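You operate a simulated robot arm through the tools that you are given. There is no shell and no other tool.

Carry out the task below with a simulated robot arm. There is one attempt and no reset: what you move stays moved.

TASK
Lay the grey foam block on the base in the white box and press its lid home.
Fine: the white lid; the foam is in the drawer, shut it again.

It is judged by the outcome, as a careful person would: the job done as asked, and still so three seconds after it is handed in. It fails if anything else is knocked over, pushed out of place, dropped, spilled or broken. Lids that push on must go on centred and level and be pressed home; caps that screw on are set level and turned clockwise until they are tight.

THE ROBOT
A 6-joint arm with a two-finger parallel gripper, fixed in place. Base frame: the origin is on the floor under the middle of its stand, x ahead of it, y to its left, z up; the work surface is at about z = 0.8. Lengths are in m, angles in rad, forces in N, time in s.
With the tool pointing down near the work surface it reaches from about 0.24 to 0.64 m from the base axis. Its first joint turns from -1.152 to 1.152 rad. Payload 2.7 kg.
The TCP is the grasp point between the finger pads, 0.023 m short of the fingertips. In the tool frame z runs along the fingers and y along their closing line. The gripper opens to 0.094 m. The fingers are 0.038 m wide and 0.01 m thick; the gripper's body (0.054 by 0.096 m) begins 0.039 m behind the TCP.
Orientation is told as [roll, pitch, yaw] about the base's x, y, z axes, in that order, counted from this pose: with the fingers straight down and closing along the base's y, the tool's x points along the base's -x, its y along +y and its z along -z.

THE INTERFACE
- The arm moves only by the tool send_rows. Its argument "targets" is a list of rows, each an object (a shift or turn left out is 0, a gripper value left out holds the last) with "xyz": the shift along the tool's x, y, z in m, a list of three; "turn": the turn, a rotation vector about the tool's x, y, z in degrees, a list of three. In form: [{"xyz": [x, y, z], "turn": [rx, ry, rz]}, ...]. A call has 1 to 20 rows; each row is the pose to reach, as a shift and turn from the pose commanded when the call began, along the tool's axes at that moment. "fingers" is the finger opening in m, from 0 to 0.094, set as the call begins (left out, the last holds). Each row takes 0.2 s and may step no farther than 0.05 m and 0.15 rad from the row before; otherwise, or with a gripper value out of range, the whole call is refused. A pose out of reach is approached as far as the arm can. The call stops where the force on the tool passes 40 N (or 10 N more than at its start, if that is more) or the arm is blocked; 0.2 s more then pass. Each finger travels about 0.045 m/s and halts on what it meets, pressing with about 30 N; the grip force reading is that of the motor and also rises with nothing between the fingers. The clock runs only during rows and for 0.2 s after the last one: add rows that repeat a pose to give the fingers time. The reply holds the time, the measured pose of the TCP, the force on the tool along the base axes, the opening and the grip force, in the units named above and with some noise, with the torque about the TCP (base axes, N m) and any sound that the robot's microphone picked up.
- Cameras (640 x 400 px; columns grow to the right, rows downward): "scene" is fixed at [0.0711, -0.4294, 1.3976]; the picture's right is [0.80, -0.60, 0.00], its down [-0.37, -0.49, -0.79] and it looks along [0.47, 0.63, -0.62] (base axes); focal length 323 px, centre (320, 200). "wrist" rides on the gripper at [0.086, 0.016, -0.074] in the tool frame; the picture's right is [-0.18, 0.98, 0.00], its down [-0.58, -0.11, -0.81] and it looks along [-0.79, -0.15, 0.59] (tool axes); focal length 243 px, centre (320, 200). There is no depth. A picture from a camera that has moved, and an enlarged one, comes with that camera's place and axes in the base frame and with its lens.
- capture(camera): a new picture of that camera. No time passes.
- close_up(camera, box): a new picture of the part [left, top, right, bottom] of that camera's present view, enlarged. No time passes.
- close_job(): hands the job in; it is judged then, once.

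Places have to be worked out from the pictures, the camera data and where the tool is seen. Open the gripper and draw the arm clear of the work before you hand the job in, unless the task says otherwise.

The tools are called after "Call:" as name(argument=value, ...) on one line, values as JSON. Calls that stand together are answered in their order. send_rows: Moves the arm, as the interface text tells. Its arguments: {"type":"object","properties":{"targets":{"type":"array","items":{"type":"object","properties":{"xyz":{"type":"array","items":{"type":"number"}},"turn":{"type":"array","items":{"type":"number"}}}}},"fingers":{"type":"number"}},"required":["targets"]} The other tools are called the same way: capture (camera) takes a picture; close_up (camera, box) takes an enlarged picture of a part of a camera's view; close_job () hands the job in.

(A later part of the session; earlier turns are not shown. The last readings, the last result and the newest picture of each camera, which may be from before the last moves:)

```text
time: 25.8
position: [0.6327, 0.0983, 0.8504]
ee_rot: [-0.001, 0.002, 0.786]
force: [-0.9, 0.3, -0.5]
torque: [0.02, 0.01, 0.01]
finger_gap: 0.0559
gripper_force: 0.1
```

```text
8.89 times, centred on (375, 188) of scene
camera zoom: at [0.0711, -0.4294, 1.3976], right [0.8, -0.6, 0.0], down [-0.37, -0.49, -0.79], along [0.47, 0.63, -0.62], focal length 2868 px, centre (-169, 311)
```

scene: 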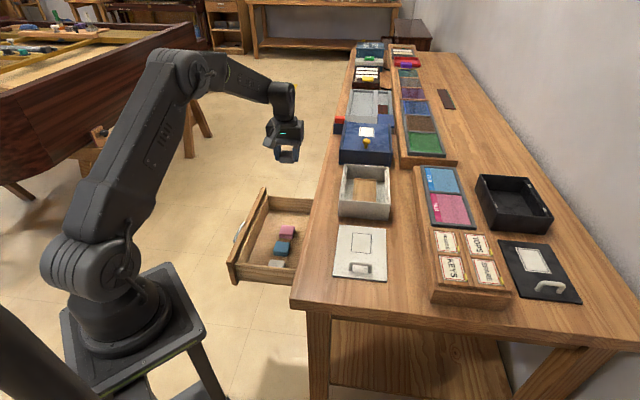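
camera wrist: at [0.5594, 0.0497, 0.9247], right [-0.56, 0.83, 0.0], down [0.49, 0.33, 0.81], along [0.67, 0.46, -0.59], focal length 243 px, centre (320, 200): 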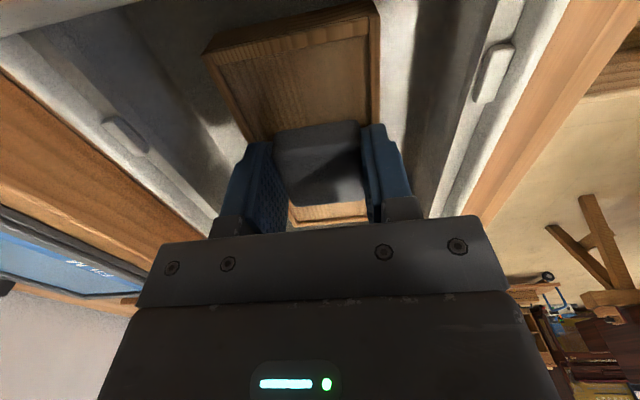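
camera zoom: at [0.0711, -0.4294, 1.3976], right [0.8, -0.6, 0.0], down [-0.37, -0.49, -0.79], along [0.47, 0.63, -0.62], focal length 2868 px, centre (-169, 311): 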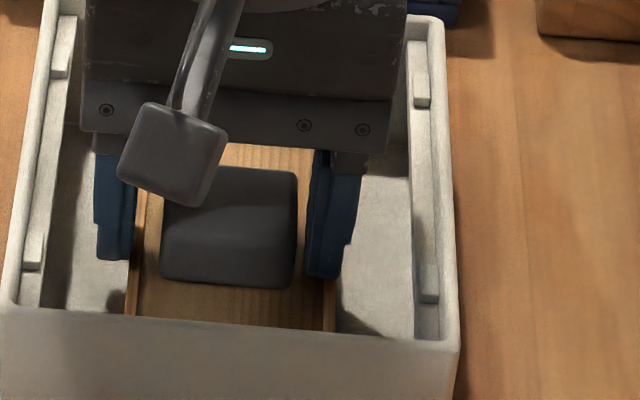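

The foam is free and resting on the base inside its rims. I'll lift straight up and check.

Call:
send_rows(targets=[{"xyz": [0, 0, -0.015]}, {"xyz": [0, 0, -0.035]}, {"xyz": [0, 0, -0.065]}, {"xyz": [0, 0, -0.095]}, {"xyz": [0, 0, -0.125]}, {"xyz": [0, 0, -0.15]}, {"xyz": [0.03, 0.02, -0.16]}, {"xyz": [0.06, 0.04, -0.17]}, {"xyz": [0.09, 0.06, -0.17]}])

Call:
capture(camera="wrist")

Call:
close_up(camera="scene", box=[325, 155, 405, 225])

```text
time: 27.8
position: [0.5296, 0.0772, 1.0201]
ee_rot: [-0.004, -0.003, 0.785]
force: [0.6, -0.6, 0.1]
torque: [0.01, -0.01, -0.01]
finger_gap: 0.0558
gripper_force: 0.1
out of reach, approached as far as the arm can: row 6, 7
```

```text
taken
camera wrist: at [0.4565, 0.028, 1.0936], right [-0.56, 0.83, 0.0], down [0.48, 0.33, 0.81], along [0.67, 0.46, -0.59], focal length 243 px, centre (320, 200)
```

wrist: 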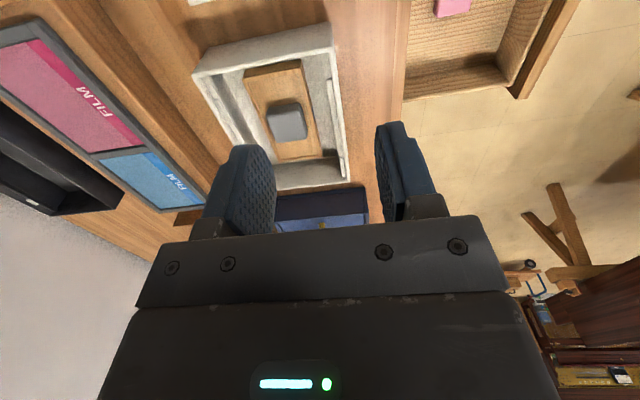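

```text
5.71 times, centred on (365, 190) of scene
camera zoom: at [0.0711, -0.4294, 1.3976], right [0.8, -0.6, 0.0], down [-0.37, -0.49, -0.79], along [0.47, 0.63, -0.62], focal length 1844 px, centre (63, 257)
```

zoom: 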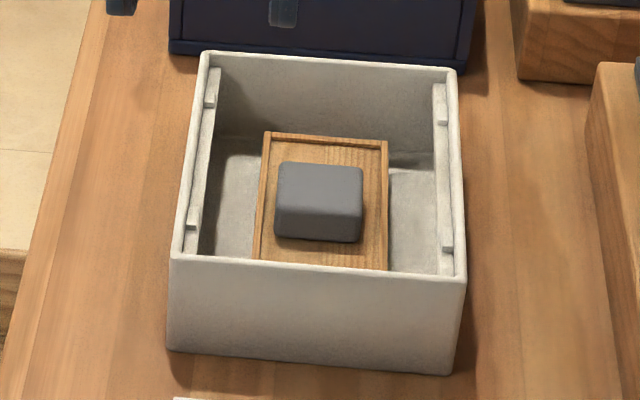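

The foam lies on the wooden base, inside its rims. I'll shut the drawer next: cross over, open the fingers fully and come down outside the handle so the inner finger can push the bar.

Call:
send_rows(fingers=0.094, targets=[{"xyz": [-0.0045, 0.04, 0.0]}, {"xyz": [-0.0045, 0.08, 0.0]}, {"xyz": [-0.0045, 0.12, 0.01]}, {"xyz": [-0.0045, 0.16, 0.02]}, {"xyz": [-0.0045, 0.2, 0.03]}, {"xyz": [-0.0045, 0.24, 0.04]}, {"xyz": [-0.0045, 0.28, 0.05]}, {"xyz": [-0.0045, 0.32, 0.06]}, {"xyz": [-0.0045, 0.36, 0.07]}, {"xyz": [-0.0045, 0.405, 0.08]}, {"xyz": [-0.0045, 0.405, 0.1]}, {"xyz": [-0.0045, 0.405, 0.13]}, {"xyz": [-0.0045, 0.405, 0.16]}, {"xyz": [-0.0045, 0.405, 0.16]}])

Call:
capture(camera="wrist")

Call:
capture(camera="scene")

```text
time: 30.8
position: [0.2447, 0.3661, 0.8616]
ee_rot: [-0.001, 0.0, 0.785]
force: [0.2, -0.2, 0.1]
torque: [0.01, 0.0, 0.0]
finger_gap: 0.094
gripper_force: 0.0
```

```text
taken
camera wrist: at [0.1715, 0.3171, 0.9352], right [-0.56, 0.83, 0.0], down [0.49, 0.33, 0.81], along [0.67, 0.46, -0.59], focal length 243 px, centre (320, 200)
```

wrist: 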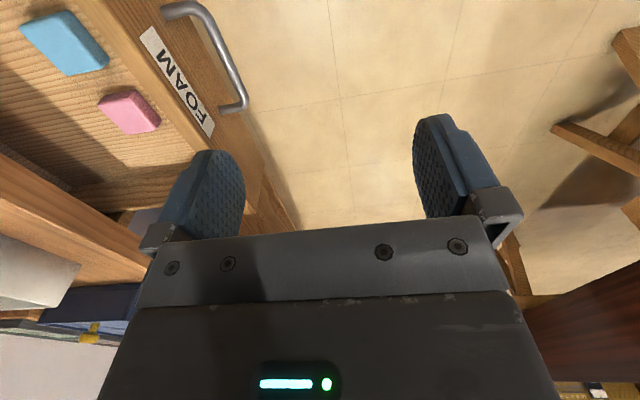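

```text
taken
```

scene: 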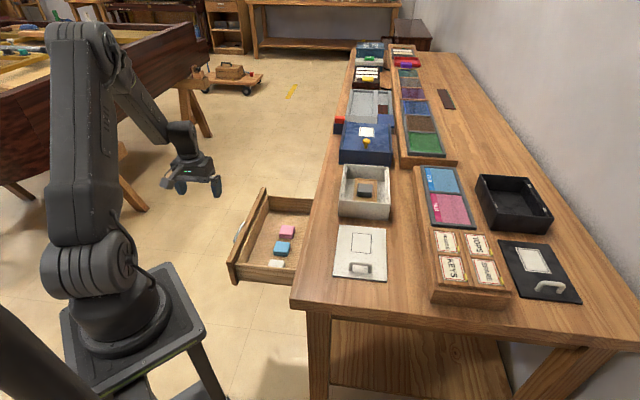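

The bar is now at n ≈ −0.005 and the inner finger is about 3 cm outside it. I'll descend to handle height.

Call:
send_rows(targets=[{"xyz": [0, 0, 0.03]}, {"xyz": [0, 0, 0.06]}, {"xyz": [0, 0, 0.09]}, {"xyz": [0, 0, 0.12]}, {"xyz": [0, 0, 0.145]}, {"xyz": [0, 0, 0.158]}, {"xyz": [0, 0, 0.158]}])

Call:
capture(camera="wrist")

```text
time: 32.4
position: [0.2423, 0.3676, 0.7017]
ee_rot: [0.0, 0.001, 0.785]
force: [-0.3, 0.0, 0.0]
torque: [0.0, 0.02, 0.0]
finger_gap: 0.094
gripper_force: 0.2
```

```text
taken
camera wrist: at [0.1699, 0.3191, 0.7752], right [-0.56, 0.83, 0.0], down [0.49, 0.33, 0.81], along [0.67, 0.46, -0.59], focal length 243 px, centre (320, 200)
```

wrist: 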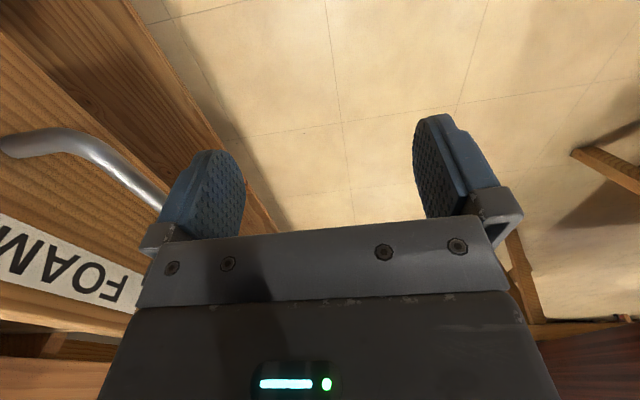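

The finger is outside the bar at the right height. I'll push the drawer in along −n, slowly, stopping short of fully shut for a check.

Call:
send_rows(targets=[{"xyz": [0, -0.015, 0]}, {"xyz": [0, -0.028, 0]}, {"xyz": [0, -0.038, 0]}, {"xyz": [0, -0.05, 0]}, {"xyz": [0, -0.063, 0]}, {"xyz": [0, -0.076, 0]}, {"xyz": [0, -0.089, 0]}, {"xyz": [0, -0.102, 0]}, {"xyz": [0, -0.115, 0]}, {"xyz": [0, -0.128, 0]}, {"xyz": [0, -0.141, 0]}, {"xyz": [0, -0.154, 0]}, {"xyz": [0, -0.167, 0]}, {"xyz": [0, -0.18, 0]}, {"xyz": [0, -0.192, 0]}, {"xyz": [0, -0.204, 0]}, {"xyz": [0, -0.204, 0]}])

Call:
capture(camera="scene")

Call:
capture(camera="wrist")

```text
time: 36.0
position: [0.3858, 0.2214, 0.7014]
ee_rot: [0.0, -0.001, 0.785]
force: [0.5, 0.1, -0.2]
torque: [0.01, -0.03, 0.0]
finger_gap: 0.094
gripper_force: 0.3
```

```text
taken
```

scene: 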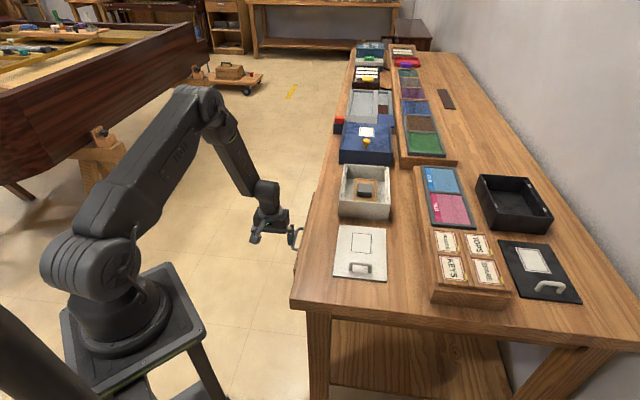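

```text
taken
camera wrist: at [0.3135, 0.1724, 0.775], right [-0.56, 0.83, 0.0], down [0.49, 0.33, 0.81], along [0.67, 0.45, -0.59], focal length 243 px, centre (320, 200)
```

wrist: 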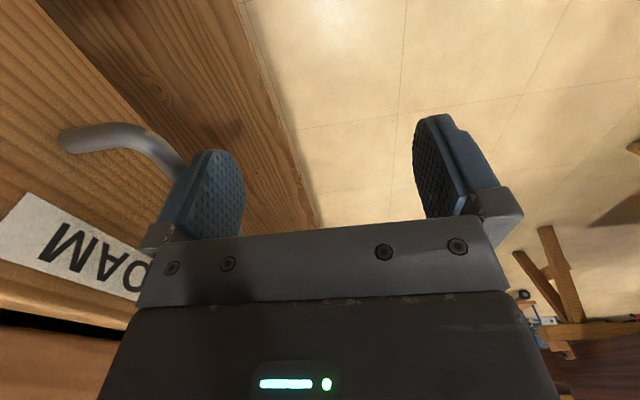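

The bar is at n ≈ −0.178 and it started near −0.199, so about 2 cm is left. I'll push gently to the stop.

Call:
send_rows(targets=[{"xyz": [0, -0.005, 0]}, {"xyz": [0, -0.01, 0]}, {"xyz": [0, -0.014, 0]}, {"xyz": [0, -0.018, 0]}, {"xyz": [0, -0.021, 0]}, {"xyz": [0, -0.021, 0]}])

Call:
close_up(camera="scene", box=[270, 190, 350, 270])

```text
time: 37.4
position: [0.4013, 0.2102, 0.7016]
ee_rot: [0.002, 0.001, 0.786]
force: [-2.8, 2.3, 0.0]
torque: [0.02, -0.09, 0.11]
finger_gap: 0.0922
gripper_force: 0.0
```

```text
5.00 times, centred on (310, 230) of scene
camera zoom: at [0.0711, -0.4294, 1.3976], right [0.8, -0.6, 0.0], down [-0.37, -0.49, -0.79], along [0.47, 0.63, -0.62], focal length 1613 px, centre (370, 50)
```

zoom: 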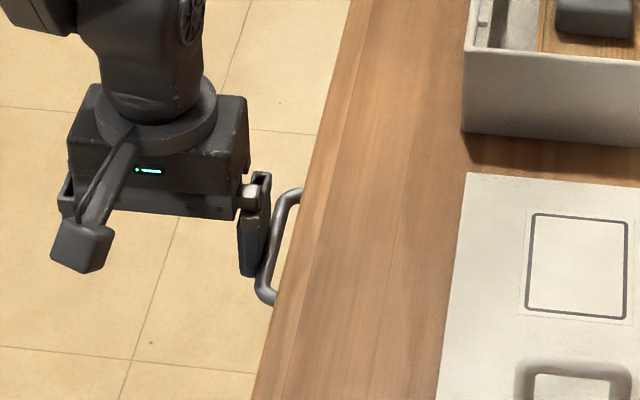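

Force is about 3.6 N, and the handle shows at the same pixels as at the start, so the drawer is at its stop. One small extra nudge to confirm, then I'll back away.

Call:
send_rows(targets=[{"xyz": [0, -0.002, 0]}, {"xyz": [0, -0.003, 0]}, {"xyz": [0, -0.003, 0]}])

Call:
send_rows(targets=[{"xyz": [0, 0.01, 0]}, {"xyz": [0, 0.03, 0]}, {"xyz": [0, 0.05, 0]}, {"xyz": [0, 0.05, -0.03]}, {"xyz": [0, 0.05, -0.07]}, {"xyz": [0, 0.05, -0.11]}, {"xyz": [0, 0.05, -0.15]}, {"xyz": [0, 0.05, -0.19]}, {"xyz": [0, 0.05, -0.23]}, {"xyz": [0, 0.05, -0.26]}])

Call:
close_up(camera="scene", box=[270, 190, 350, 270])

Call:
close_up(camera="scene", box=[325, 215, 405, 290])

```text
time: 38.2
position: [0.4036, 0.2077, 0.7023]
ee_rot: [-0.001, -0.001, 0.789]
force: [-7.1, 9.5, 6.1]
torque: [-0.2, -0.3, 0.31]
finger_gap: 0.0889
gripper_force: 0.1
```

```text
time: 40.4
position: [0.3699, 0.2397, 0.9654]
ee_rot: [0.001, 0.0, 0.786]
force: [1.0, 0.2, -1.0]
torque: [0.01, 0.0, -0.02]
finger_gap: 0.0938
gripper_force: 0.2
```

```text
5.00 times, centred on (310, 230) of scene
camera zoom: at [0.0711, -0.4294, 1.3976], right [0.8, -0.6, 0.0], down [-0.37, -0.49, -0.79], along [0.47, 0.63, -0.62], focal length 1613 px, centre (370, 50)
```

zoom: 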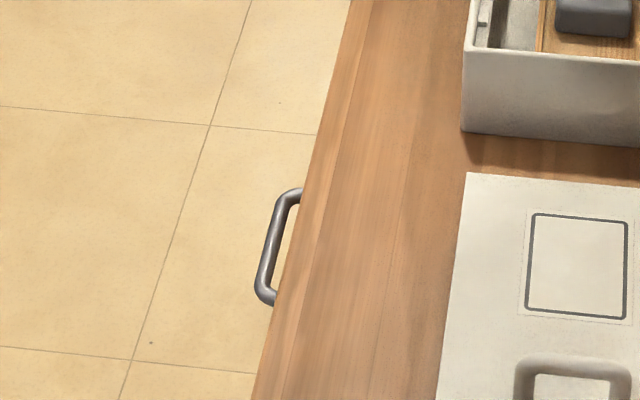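

```text
5.33 times, centred on (365, 252) of scene
camera zoom: at [0.0711, -0.4294, 1.3976], right [0.8, -0.6, 0.0], down [-0.37, -0.49, -0.79], along [0.47, 0.63, -0.62], focal length 1721 px, centre (80, -80)
```

zoom: 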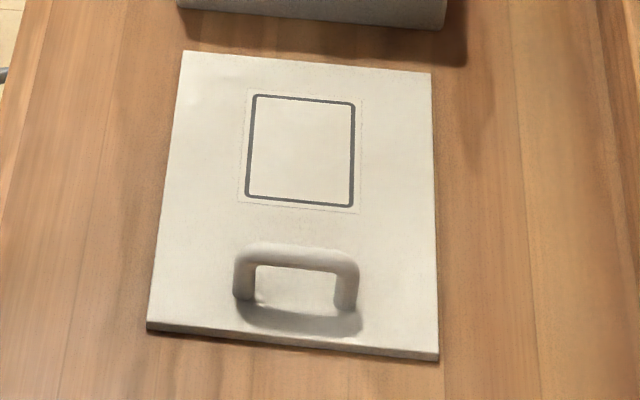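

The drawer is shut exactly as it started. The lid lies square to the table, its centre about 0.218 m from the box centre along e1, with the handle near (0.435, −0.095). I'll turn the gripper to yaw −45° and move above the handle.

Call:
send_rows(targets=[{"xyz": [0.015, -0.038, 0], "turn": [0, 0, 7]}, {"xyz": [0.03, -0.075, 0], "turn": [0, 0, 14]}, {"xyz": [0.046, -0.113, 0], "turn": [0, 0, 21]}, {"xyz": [0.062, -0.15, 0], "turn": [0, 0, 28]}, {"xyz": [0.078, -0.188, 0], "turn": [0, 0, 35]}, {"xyz": [0.094, -0.226, 0], "turn": [0, 0, 42]}, {"xyz": [0.11, -0.264, 0], "turn": [0, 0, 49]}, {"xyz": [0.126, -0.302, 0], "turn": [0, 0, 56]}, {"xyz": [0.142, -0.34, 0], "turn": [0, 0, 63]}, {"xyz": [0.158, -0.378, 0], "turn": [0, 0, 70]}, {"xyz": [0.174, -0.415, 0], "turn": [0, 0, 77]}, {"xyz": [0.186, -0.45, 0], "turn": [0, 0, 84]}, {"xyz": [0.191, -0.467, 0], "turn": [0, 0, 90]}, {"xyz": [0.191, -0.467, 0], "turn": [0, 0, 90]}])

Call:
capture(camera="wrist")

Call:
capture(camera="scene")

```text
time: 43.4
position: [0.5644, -0.2224, 0.9639]
ee_rot: [0.0, -0.001, -0.787]
force: [0.6, -0.5, -0.7]
torque: [0.0, -0.03, -0.01]
finger_gap: 0.0939
gripper_force: 0.1
```

```text
taken
camera wrist: at [0.5155, -0.1486, 1.0364], right [0.83, 0.56, 0.0], down [0.33, -0.49, 0.81], along [0.45, -0.67, -0.59], focal length 243 px, centre (320, 200)
```

wrist: 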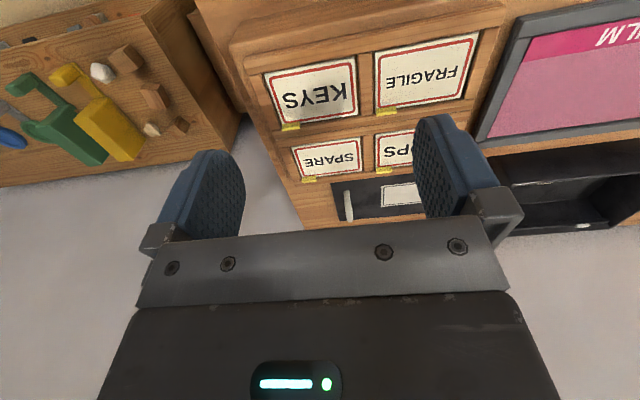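

```text
taken
```

scene: 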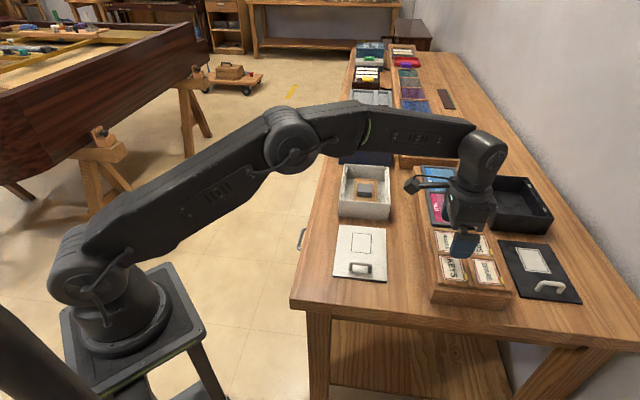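

I got the sign of the starting offset wrong, so I overshot along n. It was at a safe height and nothing was touched. I'll move back 0.181 m along n (tool +x) to sit above the handle.

Call:
send_rows(targets=[{"xyz": [0.03, 0, 0]}, {"xyz": [0.06, 0, 0]}, {"xyz": [0.09, 0, 0]}, {"xyz": [0.12, 0, 0]}, {"xyz": [0.15, 0, 0]}, {"xyz": [0.181, -0.002, 0.01]}, {"xyz": [0.181, -0.002, 0.02]}])

Call:
capture(camera="wrist")

Call:
capture(camera="scene")

```text
time: 45.0
position: [0.4356, -0.099, 0.941]
ee_rot: [0.001, 0.001, -0.787]
force: [0.0, 0.3, -0.4]
torque: [-0.01, 0.0, -0.02]
finger_gap: 0.0941
gripper_force: 0.1
```

```text
taken
camera wrist: at [0.3853, -0.0248, 1.0152], right [0.83, 0.56, 0.0], down [0.33, -0.49, 0.81], along [0.46, -0.67, -0.59], focal length 243 px, centre (320, 200)
```

wrist: 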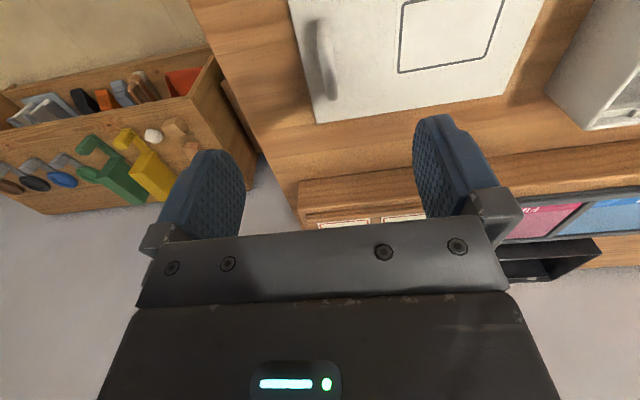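

```text
taken
```

scene: 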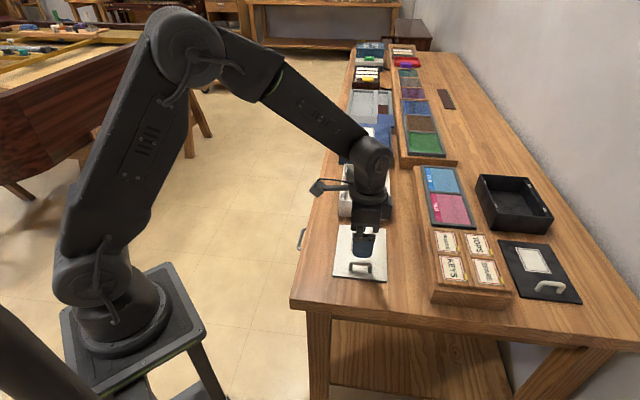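

The lid and its handle are in the wrist view. I'll enlarge it to find the handle's exact place and shape.

Call:
close_up(camera="wrist", box=[270, 0, 430, 130])

Call:
close_up(camera="scene", box=[330, 225, 400, 290])

```text
3.08 times, centred on (350, 65) of wrist
camera zoom: at [0.3853, -0.0248, 1.0152], right [0.83, 0.56, 0.0], down [0.33, -0.49, 0.81], along [0.46, -0.67, -0.59], focal length 746 px, centre (228, 615)
```

zoom: 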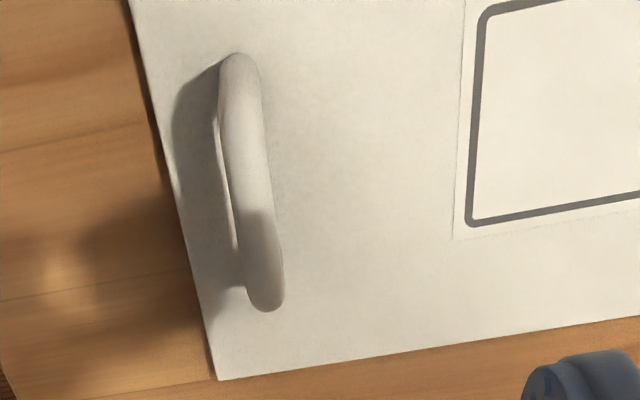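

```text
6.15 times, centred on (365, 258) of scene
camera zoom: at [0.0711, -0.4294, 1.3976], right [0.8, -0.6, 0.0], down [-0.37, -0.49, -0.79], along [0.47, 0.63, -0.62], focal length 1986 px, centre (43, -154)
```

zoom: 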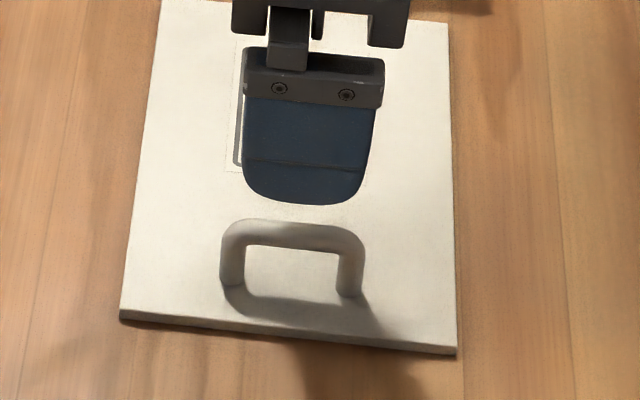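

The handle bar's axis is near (0.439, −0.091, 0.824). I'll centre on it and lower the open fingers around it.

Call:
send_rows(targets=[{"xyz": [0.003, 0.0075, 0.0]}, {"xyz": [0.003, 0.0075, 0.03]}, {"xyz": [0.003, 0.0075, 0.06]}, {"xyz": [0.003, 0.0075, 0.085]}, {"xyz": [0.003, 0.0075, 0.1]}, {"xyz": [0.003, 0.0075, 0.106]}, {"xyz": [0.003, 0.0075, 0.106]}])

Call:
capture(camera="wrist")

Call:
close_up(camera="scene", box=[325, 225, 405, 290])

```text
time: 46.6
position: [0.4372, -0.0897, 0.8337]
ee_rot: [0.001, 0.0, -0.785]
force: [0.0, 0.2, -0.4]
torque: [-0.02, 0.01, -0.02]
finger_gap: 0.094
gripper_force: 0.0
```

```text
taken
camera wrist: at [0.3871, -0.016, 0.908], right [0.83, 0.56, 0.0], down [0.33, -0.49, 0.81], along [0.46, -0.67, -0.59], focal length 243 px, centre (320, 200)
```

wrist: 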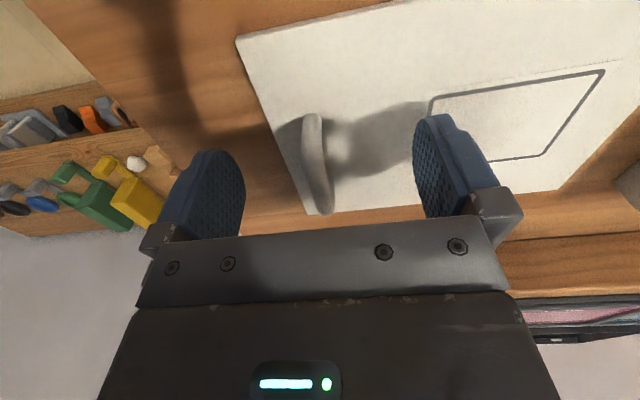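

```text
6.15 times, centred on (365, 258) of scene
camera zoom: at [0.0711, -0.4294, 1.3976], right [0.8, -0.6, 0.0], down [-0.37, -0.49, -0.79], along [0.47, 0.63, -0.62], focal length 1986 px, centre (43, -154)
```

zoom: 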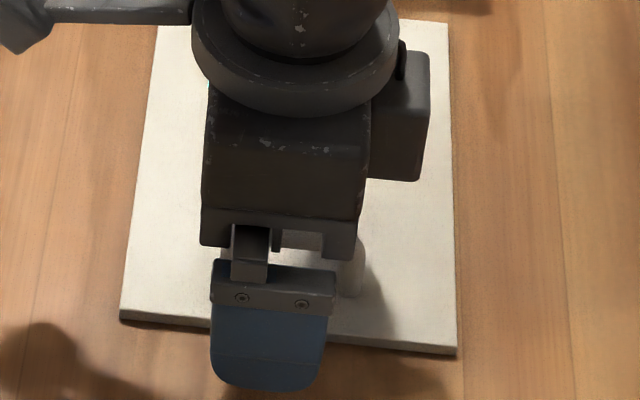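

The fingers straddle the bar to within 2 mm. I'll close on it.

Call:
send_rows(fingers=0.0, targets=[{"xyz": [0, -0.001, 0]}, {"xyz": [0, -0.001, 0]}, {"xyz": [0, -0.001, 0]}, {"xyz": [0, -0.001, 0]}, {"xyz": [0, -0.001, 0]}, {"xyz": [0, -0.001, 0]}, {"xyz": [0, -0.001, 0]}])

Call:
capture(camera="wrist")

Call:
close_up(camera="scene", box=[325, 225, 405, 290])

```text
time: 48.2
position: [0.4371, -0.0904, 0.8354]
ee_rot: [0.0, 0.0, -0.787]
force: [-1.7, -0.1, 1.7]
torque: [0.07, 0.08, 0.0]
finger_gap: 0.0096
gripper_force: 29.7
```

```text
taken
camera wrist: at [0.3868, -0.017, 0.909], right [0.83, 0.56, 0.0], down [0.33, -0.49, 0.81], along [0.46, -0.67, -0.59], focal length 243 px, centre (320, 200)
```

wrist: 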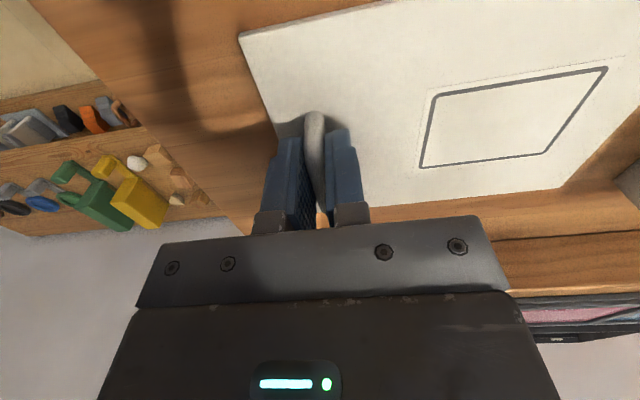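

```text
6.15 times, centred on (365, 258) of scene
camera zoom: at [0.0711, -0.4294, 1.3976], right [0.8, -0.6, 0.0], down [-0.37, -0.49, -0.79], along [0.47, 0.63, -0.62], focal length 1986 px, centre (43, -154)
```

zoom: 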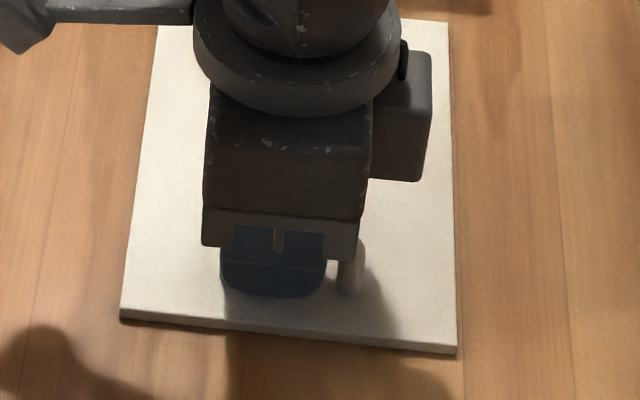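

The handle is gripped: gap 9.6 mm, 30 N. I'll lift a little and check that the lid hangs level.

Call:
send_rows(targets=[{"xyz": [0, 0, -0.006]}, {"xyz": [0, 0, -0.014]}, {"xyz": [0, 0, -0.024]}, {"xyz": [0, 0, -0.035]}, {"xyz": [0, 0, -0.035]}])

Call:
capture(camera="wrist")

Call:
close_up(camera="scene", box=[315, 195, 415, 290])

```text
time: 49.4
position: [0.4357, -0.0917, 0.871]
ee_rot: [0.0, 0.0, -0.787]
force: [0.0, -0.2, -1.5]
torque: [-0.04, 0.07, 0.01]
finger_gap: 0.0097
gripper_force: 30.1
```

```text
taken
camera wrist: at [0.3864, -0.0175, 0.9445], right [0.83, 0.56, 0.0], down [0.33, -0.49, 0.81], along [0.46, -0.67, -0.59], focal length 243 px, centre (320, 200)
```

wrist: 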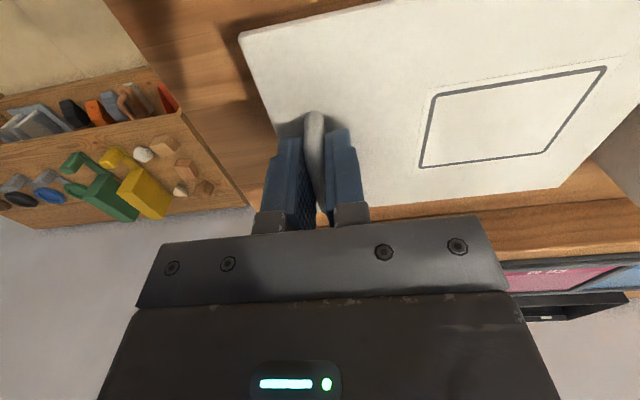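

```text
4.21 times, centred on (365, 242) of scene
camera zoom: at [0.0712, -0.4294, 1.3976], right [0.8, -0.6, 0.0], down [-0.37, -0.49, -0.79], along [0.47, 0.63, -0.62], focal length 1359 px, centre (130, 21)
```

zoom: 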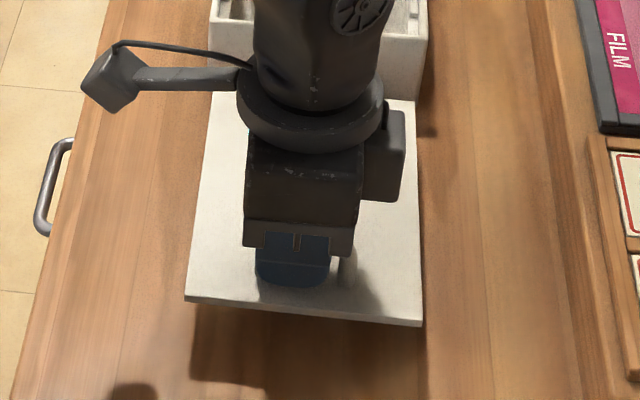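

The lid stayed exactly where it was in the wrist view, so it isn't drooping, and it weighs about 1.2 N. Before carrying it over I'll study the box opening, its ledges and bumps.

Call:
close_up(camera="scene", box=[335, 160, 395, 220])

Call:
close_up(camera="wrist", box=[230, 20, 640, 230])

```text
6.67 times, centred on (365, 190) of scene
camera zoom: at [0.0712, -0.4294, 1.3976], right [0.8, -0.6, 0.0], down [-0.37, -0.49, -0.79], along [0.47, 0.63, -0.62], focal length 2151 px, centre (20, 267)
```

zoom: 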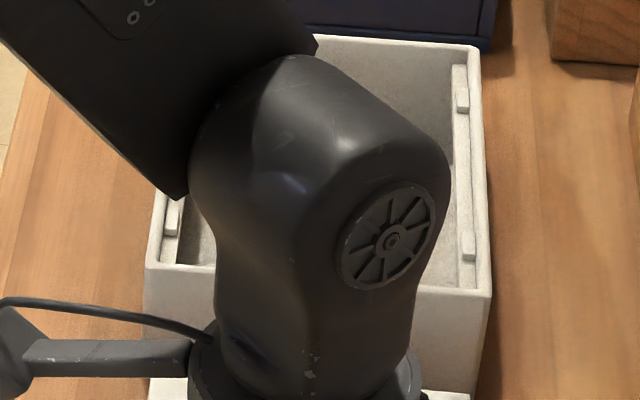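

```text
1.56 times, centred on (435, 125) of wrist
camera zoom: at [0.3864, -0.0175, 0.9445], right [0.83, 0.56, 0.0], down [0.33, -0.49, 0.81], along [0.46, -0.67, -0.59], focal length 379 px, centre (140, 317)
```

zoom: 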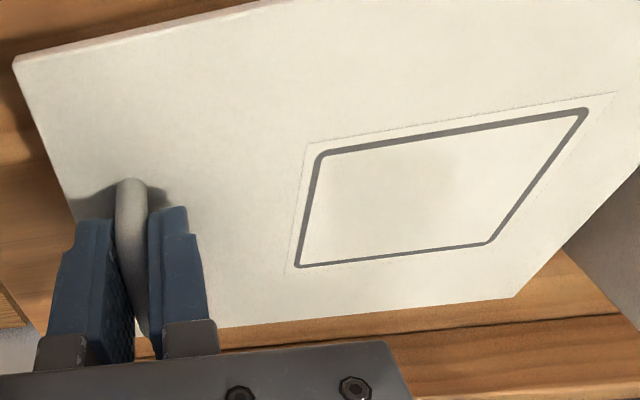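

The lid plate looks sized to drop inside the box rim onto the side ledges, about 6 mm narrower on each side than the box outside. I'll raise it well clear of the rim and carry it 0.218 m along e1 (tool +y).

Call:
send_rows(targets=[{"xyz": [0, 0, -0.025]}, {"xyz": [0, 0, -0.055]}, {"xyz": [0, 0.03, -0.06]}, {"xyz": [0, 0.065, -0.06]}, {"xyz": [0, 0.1, -0.06]}, {"xyz": [0, 0.135, -0.06]}, {"xyz": [0, 0.17, -0.06]}, {"xyz": [0, 0.2, -0.06]}, {"xyz": [0, 0.218, -0.06]}, {"xyz": [0, 0.218, -0.06]}])

Call:
capture(camera="wrist")

Call:
close_up(camera="scene", box=[315, 130, 435, 225])

```text
time: 51.6
position: [0.5905, 0.0656, 0.9301]
ee_rot: [-0.002, 0.0, -0.785]
force: [-0.4, 1.0, -1.2]
torque: [-0.02, 0.04, 0.02]
finger_gap: 0.0096
gripper_force: 29.8
```

```text
taken
camera wrist: at [0.5409, 0.1391, 1.0042], right [0.83, 0.56, 0.0], down [0.33, -0.49, 0.81], along [0.46, -0.67, -0.59], focal length 243 px, centre (320, 200)
```

wrist: 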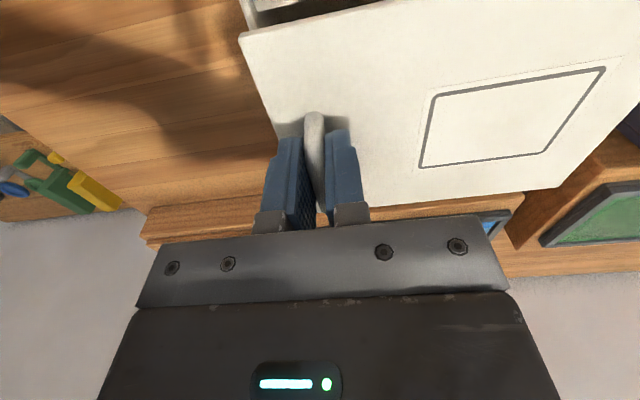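

```text
4.21 times, centred on (375, 178) of scene
camera zoom: at [0.0712, -0.4294, 1.3976], right [0.8, -0.6, 0.0], down [-0.37, -0.49, -0.79], along [0.47, 0.63, -0.62], focal length 1359 px, centre (88, 295)
```

zoom: 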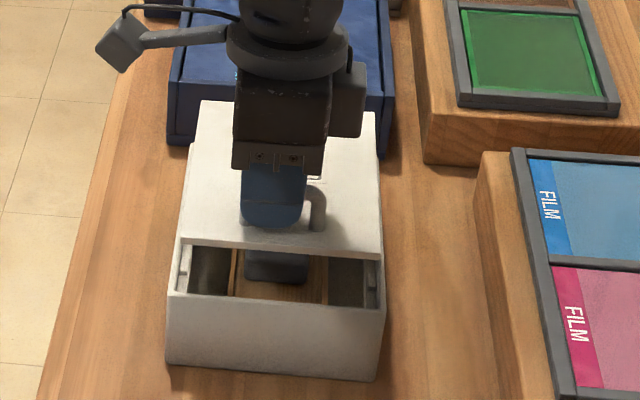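

The lid hovers over the box, level with the handle end nearest. I'll enlarge the near corners of lid and box to measure the alignment.

Call:
close_up(camera="scene", box=[335, 180, 395, 225])

Call:
close_up(camera="scene", box=[350, 145, 400, 180])

```text
8.89 times, centred on (365, 202) of scene
camera zoom: at [0.0712, -0.4294, 1.3976], right [0.8, -0.6, 0.0], down [-0.37, -0.49, -0.79], along [0.47, 0.63, -0.62], focal length 2868 px, centre (-80, 178)
```

zoom: 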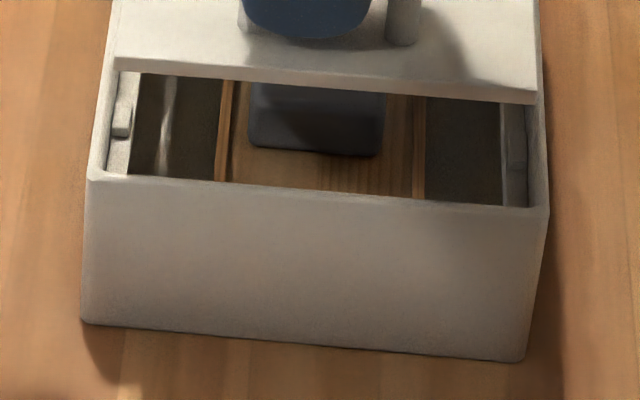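

```text
11.43 times, centred on (375, 162) of scene
camera zoom: at [0.0712, -0.4294, 1.3976], right [0.8, -0.6, 0.0], down [-0.37, -0.49, -0.79], along [0.47, 0.63, -0.62], focal length 3688 px, centre (-309, 629)
```

zoom: 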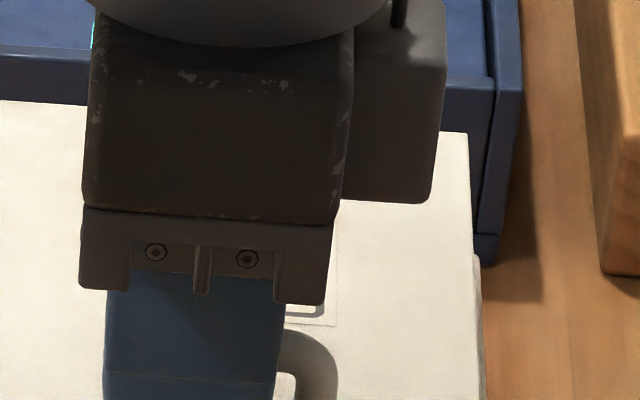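

Measured: the lid needs about +2 mm along e1 and −1.3 mm in n to be centred. I'll zoom harder on the corners to learn the rim thickness and the clearance.

Call:
close_up(camera="scene", box=[340, 186, 360, 204])

Call:
close_up(camera="scene", box=[376, 190, 396, 208])

Call:
close_up(camera="wrist", box=[220, 0, 420, 120])

```text
16.00 times, centred on (350, 195) of scene
camera zoom: at [0.0712, -0.4294, 1.3976], right [0.8, -0.6, 0.0], down [-0.37, -0.49, -0.79], along [0.47, 0.63, -0.62], focal length 5163 px, centre (-160, 280)
```

zoom: 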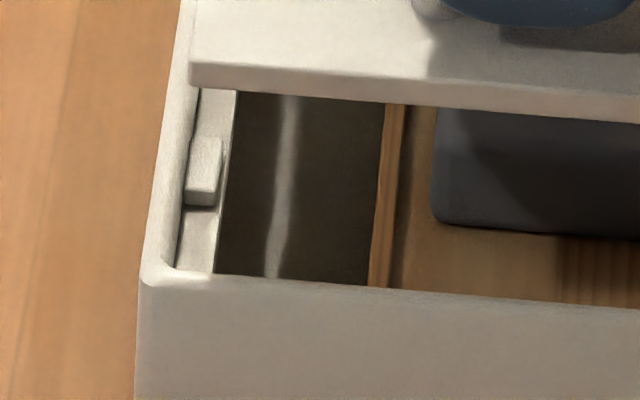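

```text
16.00 times, centred on (386, 199) of scene
camera zoom: at [0.0712, -0.4294, 1.3976], right [0.8, -0.6, 0.0], down [-0.37, -0.49, -0.79], along [0.47, 0.63, -0.62], focal length 5163 px, centre (-736, 216)
```

zoom: 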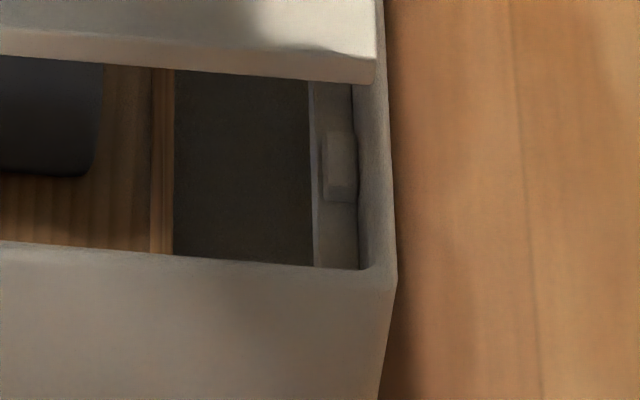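

```text
3.20 times, centred on (320, 60) of wrist
camera zoom: at [0.5409, 0.1391, 1.0042], right [0.83, 0.56, 0.0], down [0.33, -0.49, 0.81], along [0.46, -0.67, -0.59], focal length 776 px, centre (320, 648)
```

zoom: 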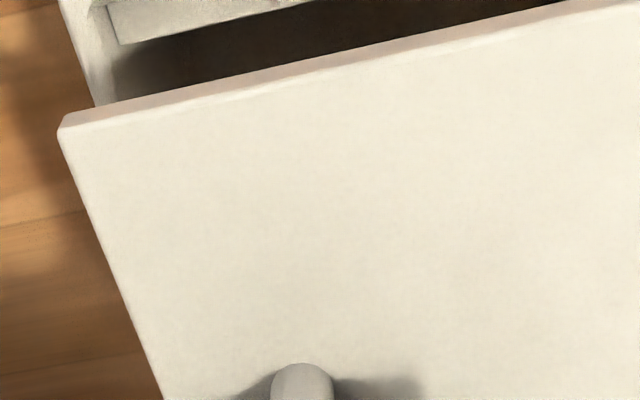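

The rim is about 5 mm thick, leaving roughly 1.8 mm of side clearance and 1.3 mm at the ends. I'll zoom on the ledge bumps to understand how the lid seats.

Call:
close_up(camera="scene", box=[342, 188, 350, 204])

Call:
close_up(camera="scene", box=[386, 192, 394, 208])

```text
16.00 times, centred on (346, 196) of scene
camera zoom: at [0.0712, -0.4294, 1.3976], right [0.8, -0.6, 0.0], down [-0.37, -0.49, -0.79], along [0.47, 0.63, -0.62], focal length 5163 px, centre (-96, 264)
```

zoom: 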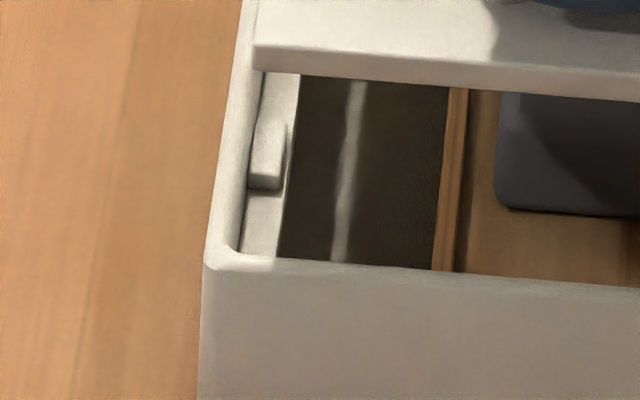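

```text
16.00 times, centred on (390, 200) of scene
camera zoom: at [0.0712, -0.4294, 1.3976], right [0.8, -0.6, 0.0], down [-0.37, -0.49, -0.79], along [0.47, 0.63, -0.62], focal length 5163 px, centre (-800, 200)
```

zoom: 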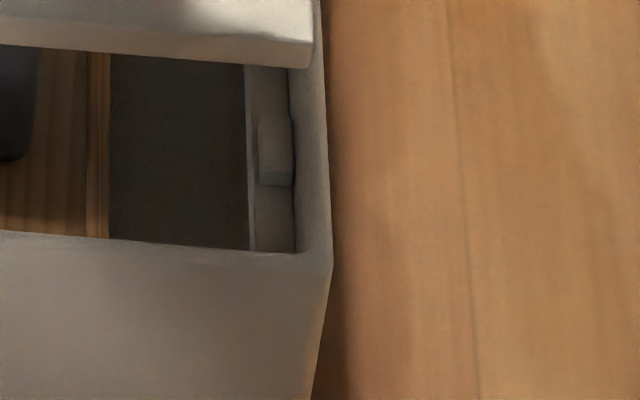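

The lid is about 0.75° off the box's direction because gripping squared it to the fingers. I'll turn it to match, shift slightly, lower to about 5 mm above the rim, and measure again.

Call:
send_rows(targets=[{"xyz": [-0.0006, 0.001, 0.008], "turn": [0, 0, -0.75]}, {"xyz": [-0.0006, 0.001, 0.018], "turn": [0, 0, -0.75]}, {"xyz": [-0.0006, 0.001, 0.026], "turn": [0, 0, -0.75]}, {"xyz": [-0.0006, 0.001, 0.032], "turn": [0, 0, -0.75]}, {"xyz": [-0.0006, 0.001, 0.032], "turn": [0, 0, -0.75]}])

Call:
close_up(camera="scene", box=[336, 184, 396, 221])

Call:
close_up(camera="scene", box=[340, 190, 360, 204])

Call:
close_up(camera="scene", box=[376, 194, 396, 208])

Call:
capture(camera="wrist")

```text
time: 52.8
position: [0.5942, 0.0642, 0.8981]
ee_rot: [0.002, -0.001, -0.773]
force: [-0.4, 0.0, -0.4]
torque: [-0.05, 0.04, 0.01]
finger_gap: 0.0093
gripper_force: 30.4
```

```text
10.67 times, centred on (366, 202) of scene
camera zoom: at [0.0712, -0.4294, 1.3976], right [0.8, -0.6, 0.0], down [-0.37, -0.49, -0.79], along [0.47, 0.63, -0.62], focal length 3442 px, centre (-171, 173)
```

zoom: 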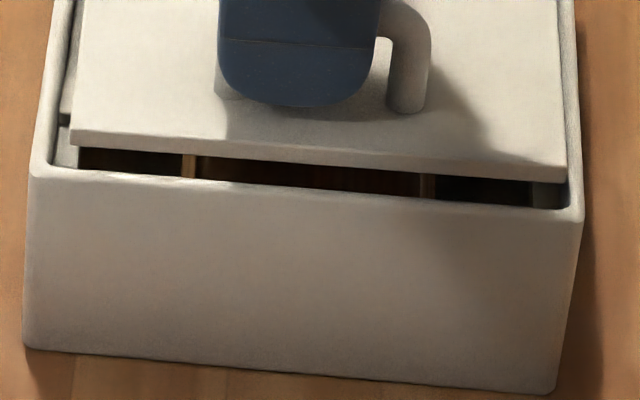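

```text
16.00 times, centred on (350, 197) of scene
camera zoom: at [0.0712, -0.4294, 1.3976], right [0.8, -0.6, 0.0], down [-0.37, -0.49, -0.79], along [0.47, 0.63, -0.62], focal length 5163 px, centre (-160, 248)
```

zoom: 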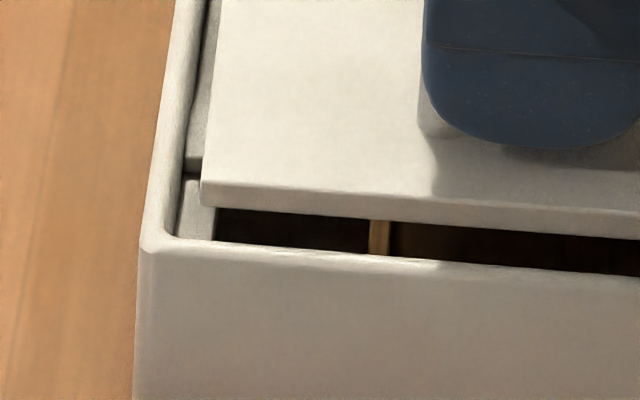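

```text
16.00 times, centred on (386, 201) of scene
camera zoom: at [0.0712, -0.4294, 1.3976], right [0.8, -0.6, 0.0], down [-0.37, -0.49, -0.79], along [0.47, 0.63, -0.62], focal length 5163 px, centre (-736, 184)
```

zoom: 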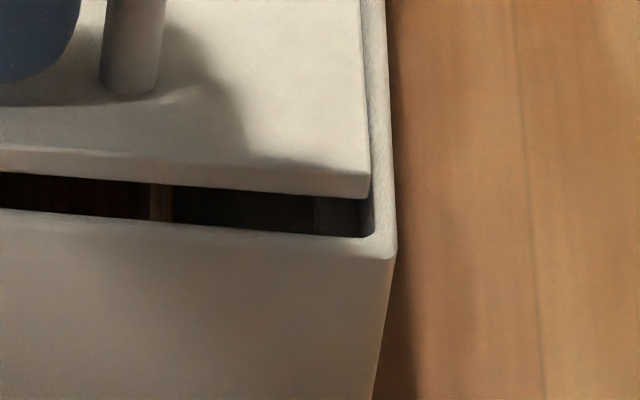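

```text
taken
camera wrist: at [0.5431, 0.1373, 0.9722], right [0.82, 0.58, 0.0], down [0.34, -0.48, 0.81], along [0.46, -0.66, -0.59], focal length 243 px, centre (320, 200)
```

wrist: 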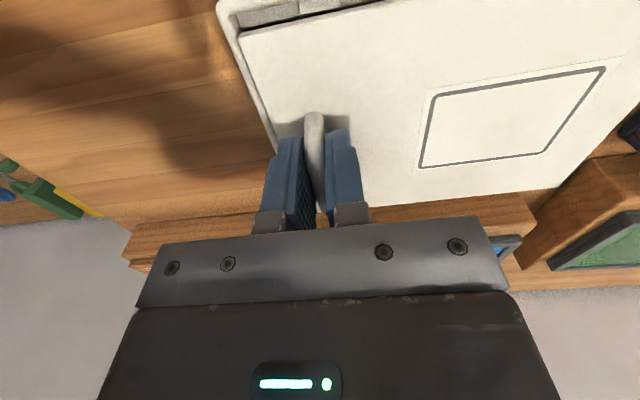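

Now the lid is just above the rim. It sits a bit to the right: about 4 mm gap on the left and nearly none on the right. I'll look at the far corners and the wrist close-up before correcting.

Call:
close_up(camera="scene", box=[380, 155, 400, 175])

Call:
close_up(camera="scene", box=[336, 150, 366, 172])

Call:
close_up(camera="wrist", box=[205, 0, 365, 110])

Call:
close_up(camera="wrist", box=[480, 60, 640, 230])

```text
16.00 times, centred on (390, 165) of scene
camera zoom: at [0.0712, -0.4294, 1.3976], right [0.8, -0.6, 0.0], down [-0.37, -0.49, -0.79], along [0.47, 0.63, -0.62], focal length 5163 px, centre (-800, 760)
```

zoom: 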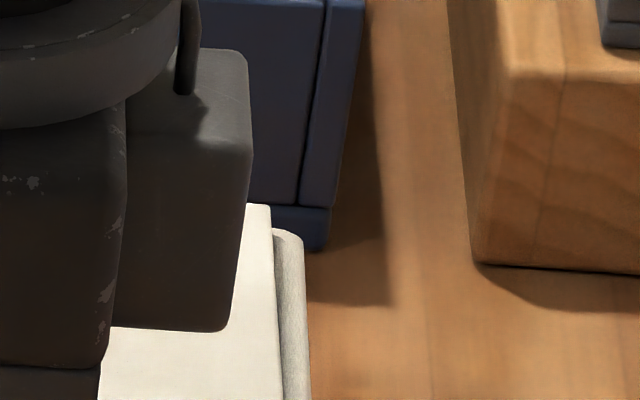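

```text
16.00 times, centred on (351, 161) of scene
camera zoom: at [0.0712, -0.4294, 1.3976], right [0.8, -0.6, 0.0], down [-0.37, -0.49, -0.79], along [0.47, 0.63, -0.62], focal length 5163 px, centre (-176, 824)
```

zoom: 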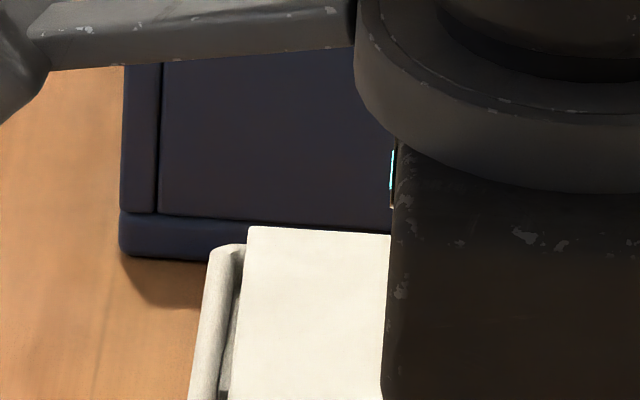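

```text
3.64 times, centred on (285, 55) of wrist
camera zoom: at [0.5431, 0.1373, 0.9722], right [0.82, 0.58, 0.0], down [0.34, -0.48, 0.81], along [0.46, -0.66, -0.59], focal length 882 px, centre (447, 727)
```

zoom: 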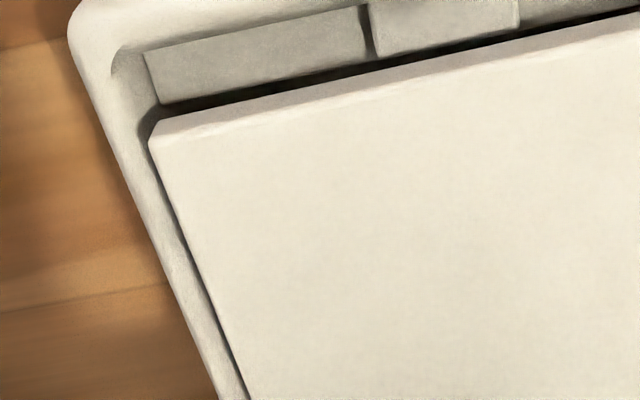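

```text
2.35 times, centred on (560, 145) of wrist
camera zoom: at [0.5431, 0.1373, 0.9722], right [0.82, 0.58, 0.0], down [0.34, -0.48, 0.81], along [0.46, -0.66, -0.59], focal length 571 px, centre (-245, 329)
```

zoom: 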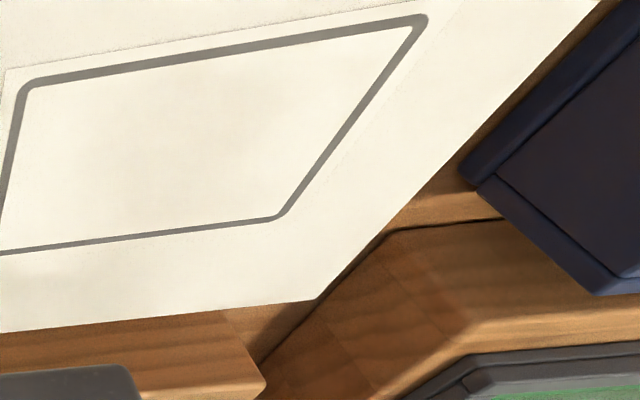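

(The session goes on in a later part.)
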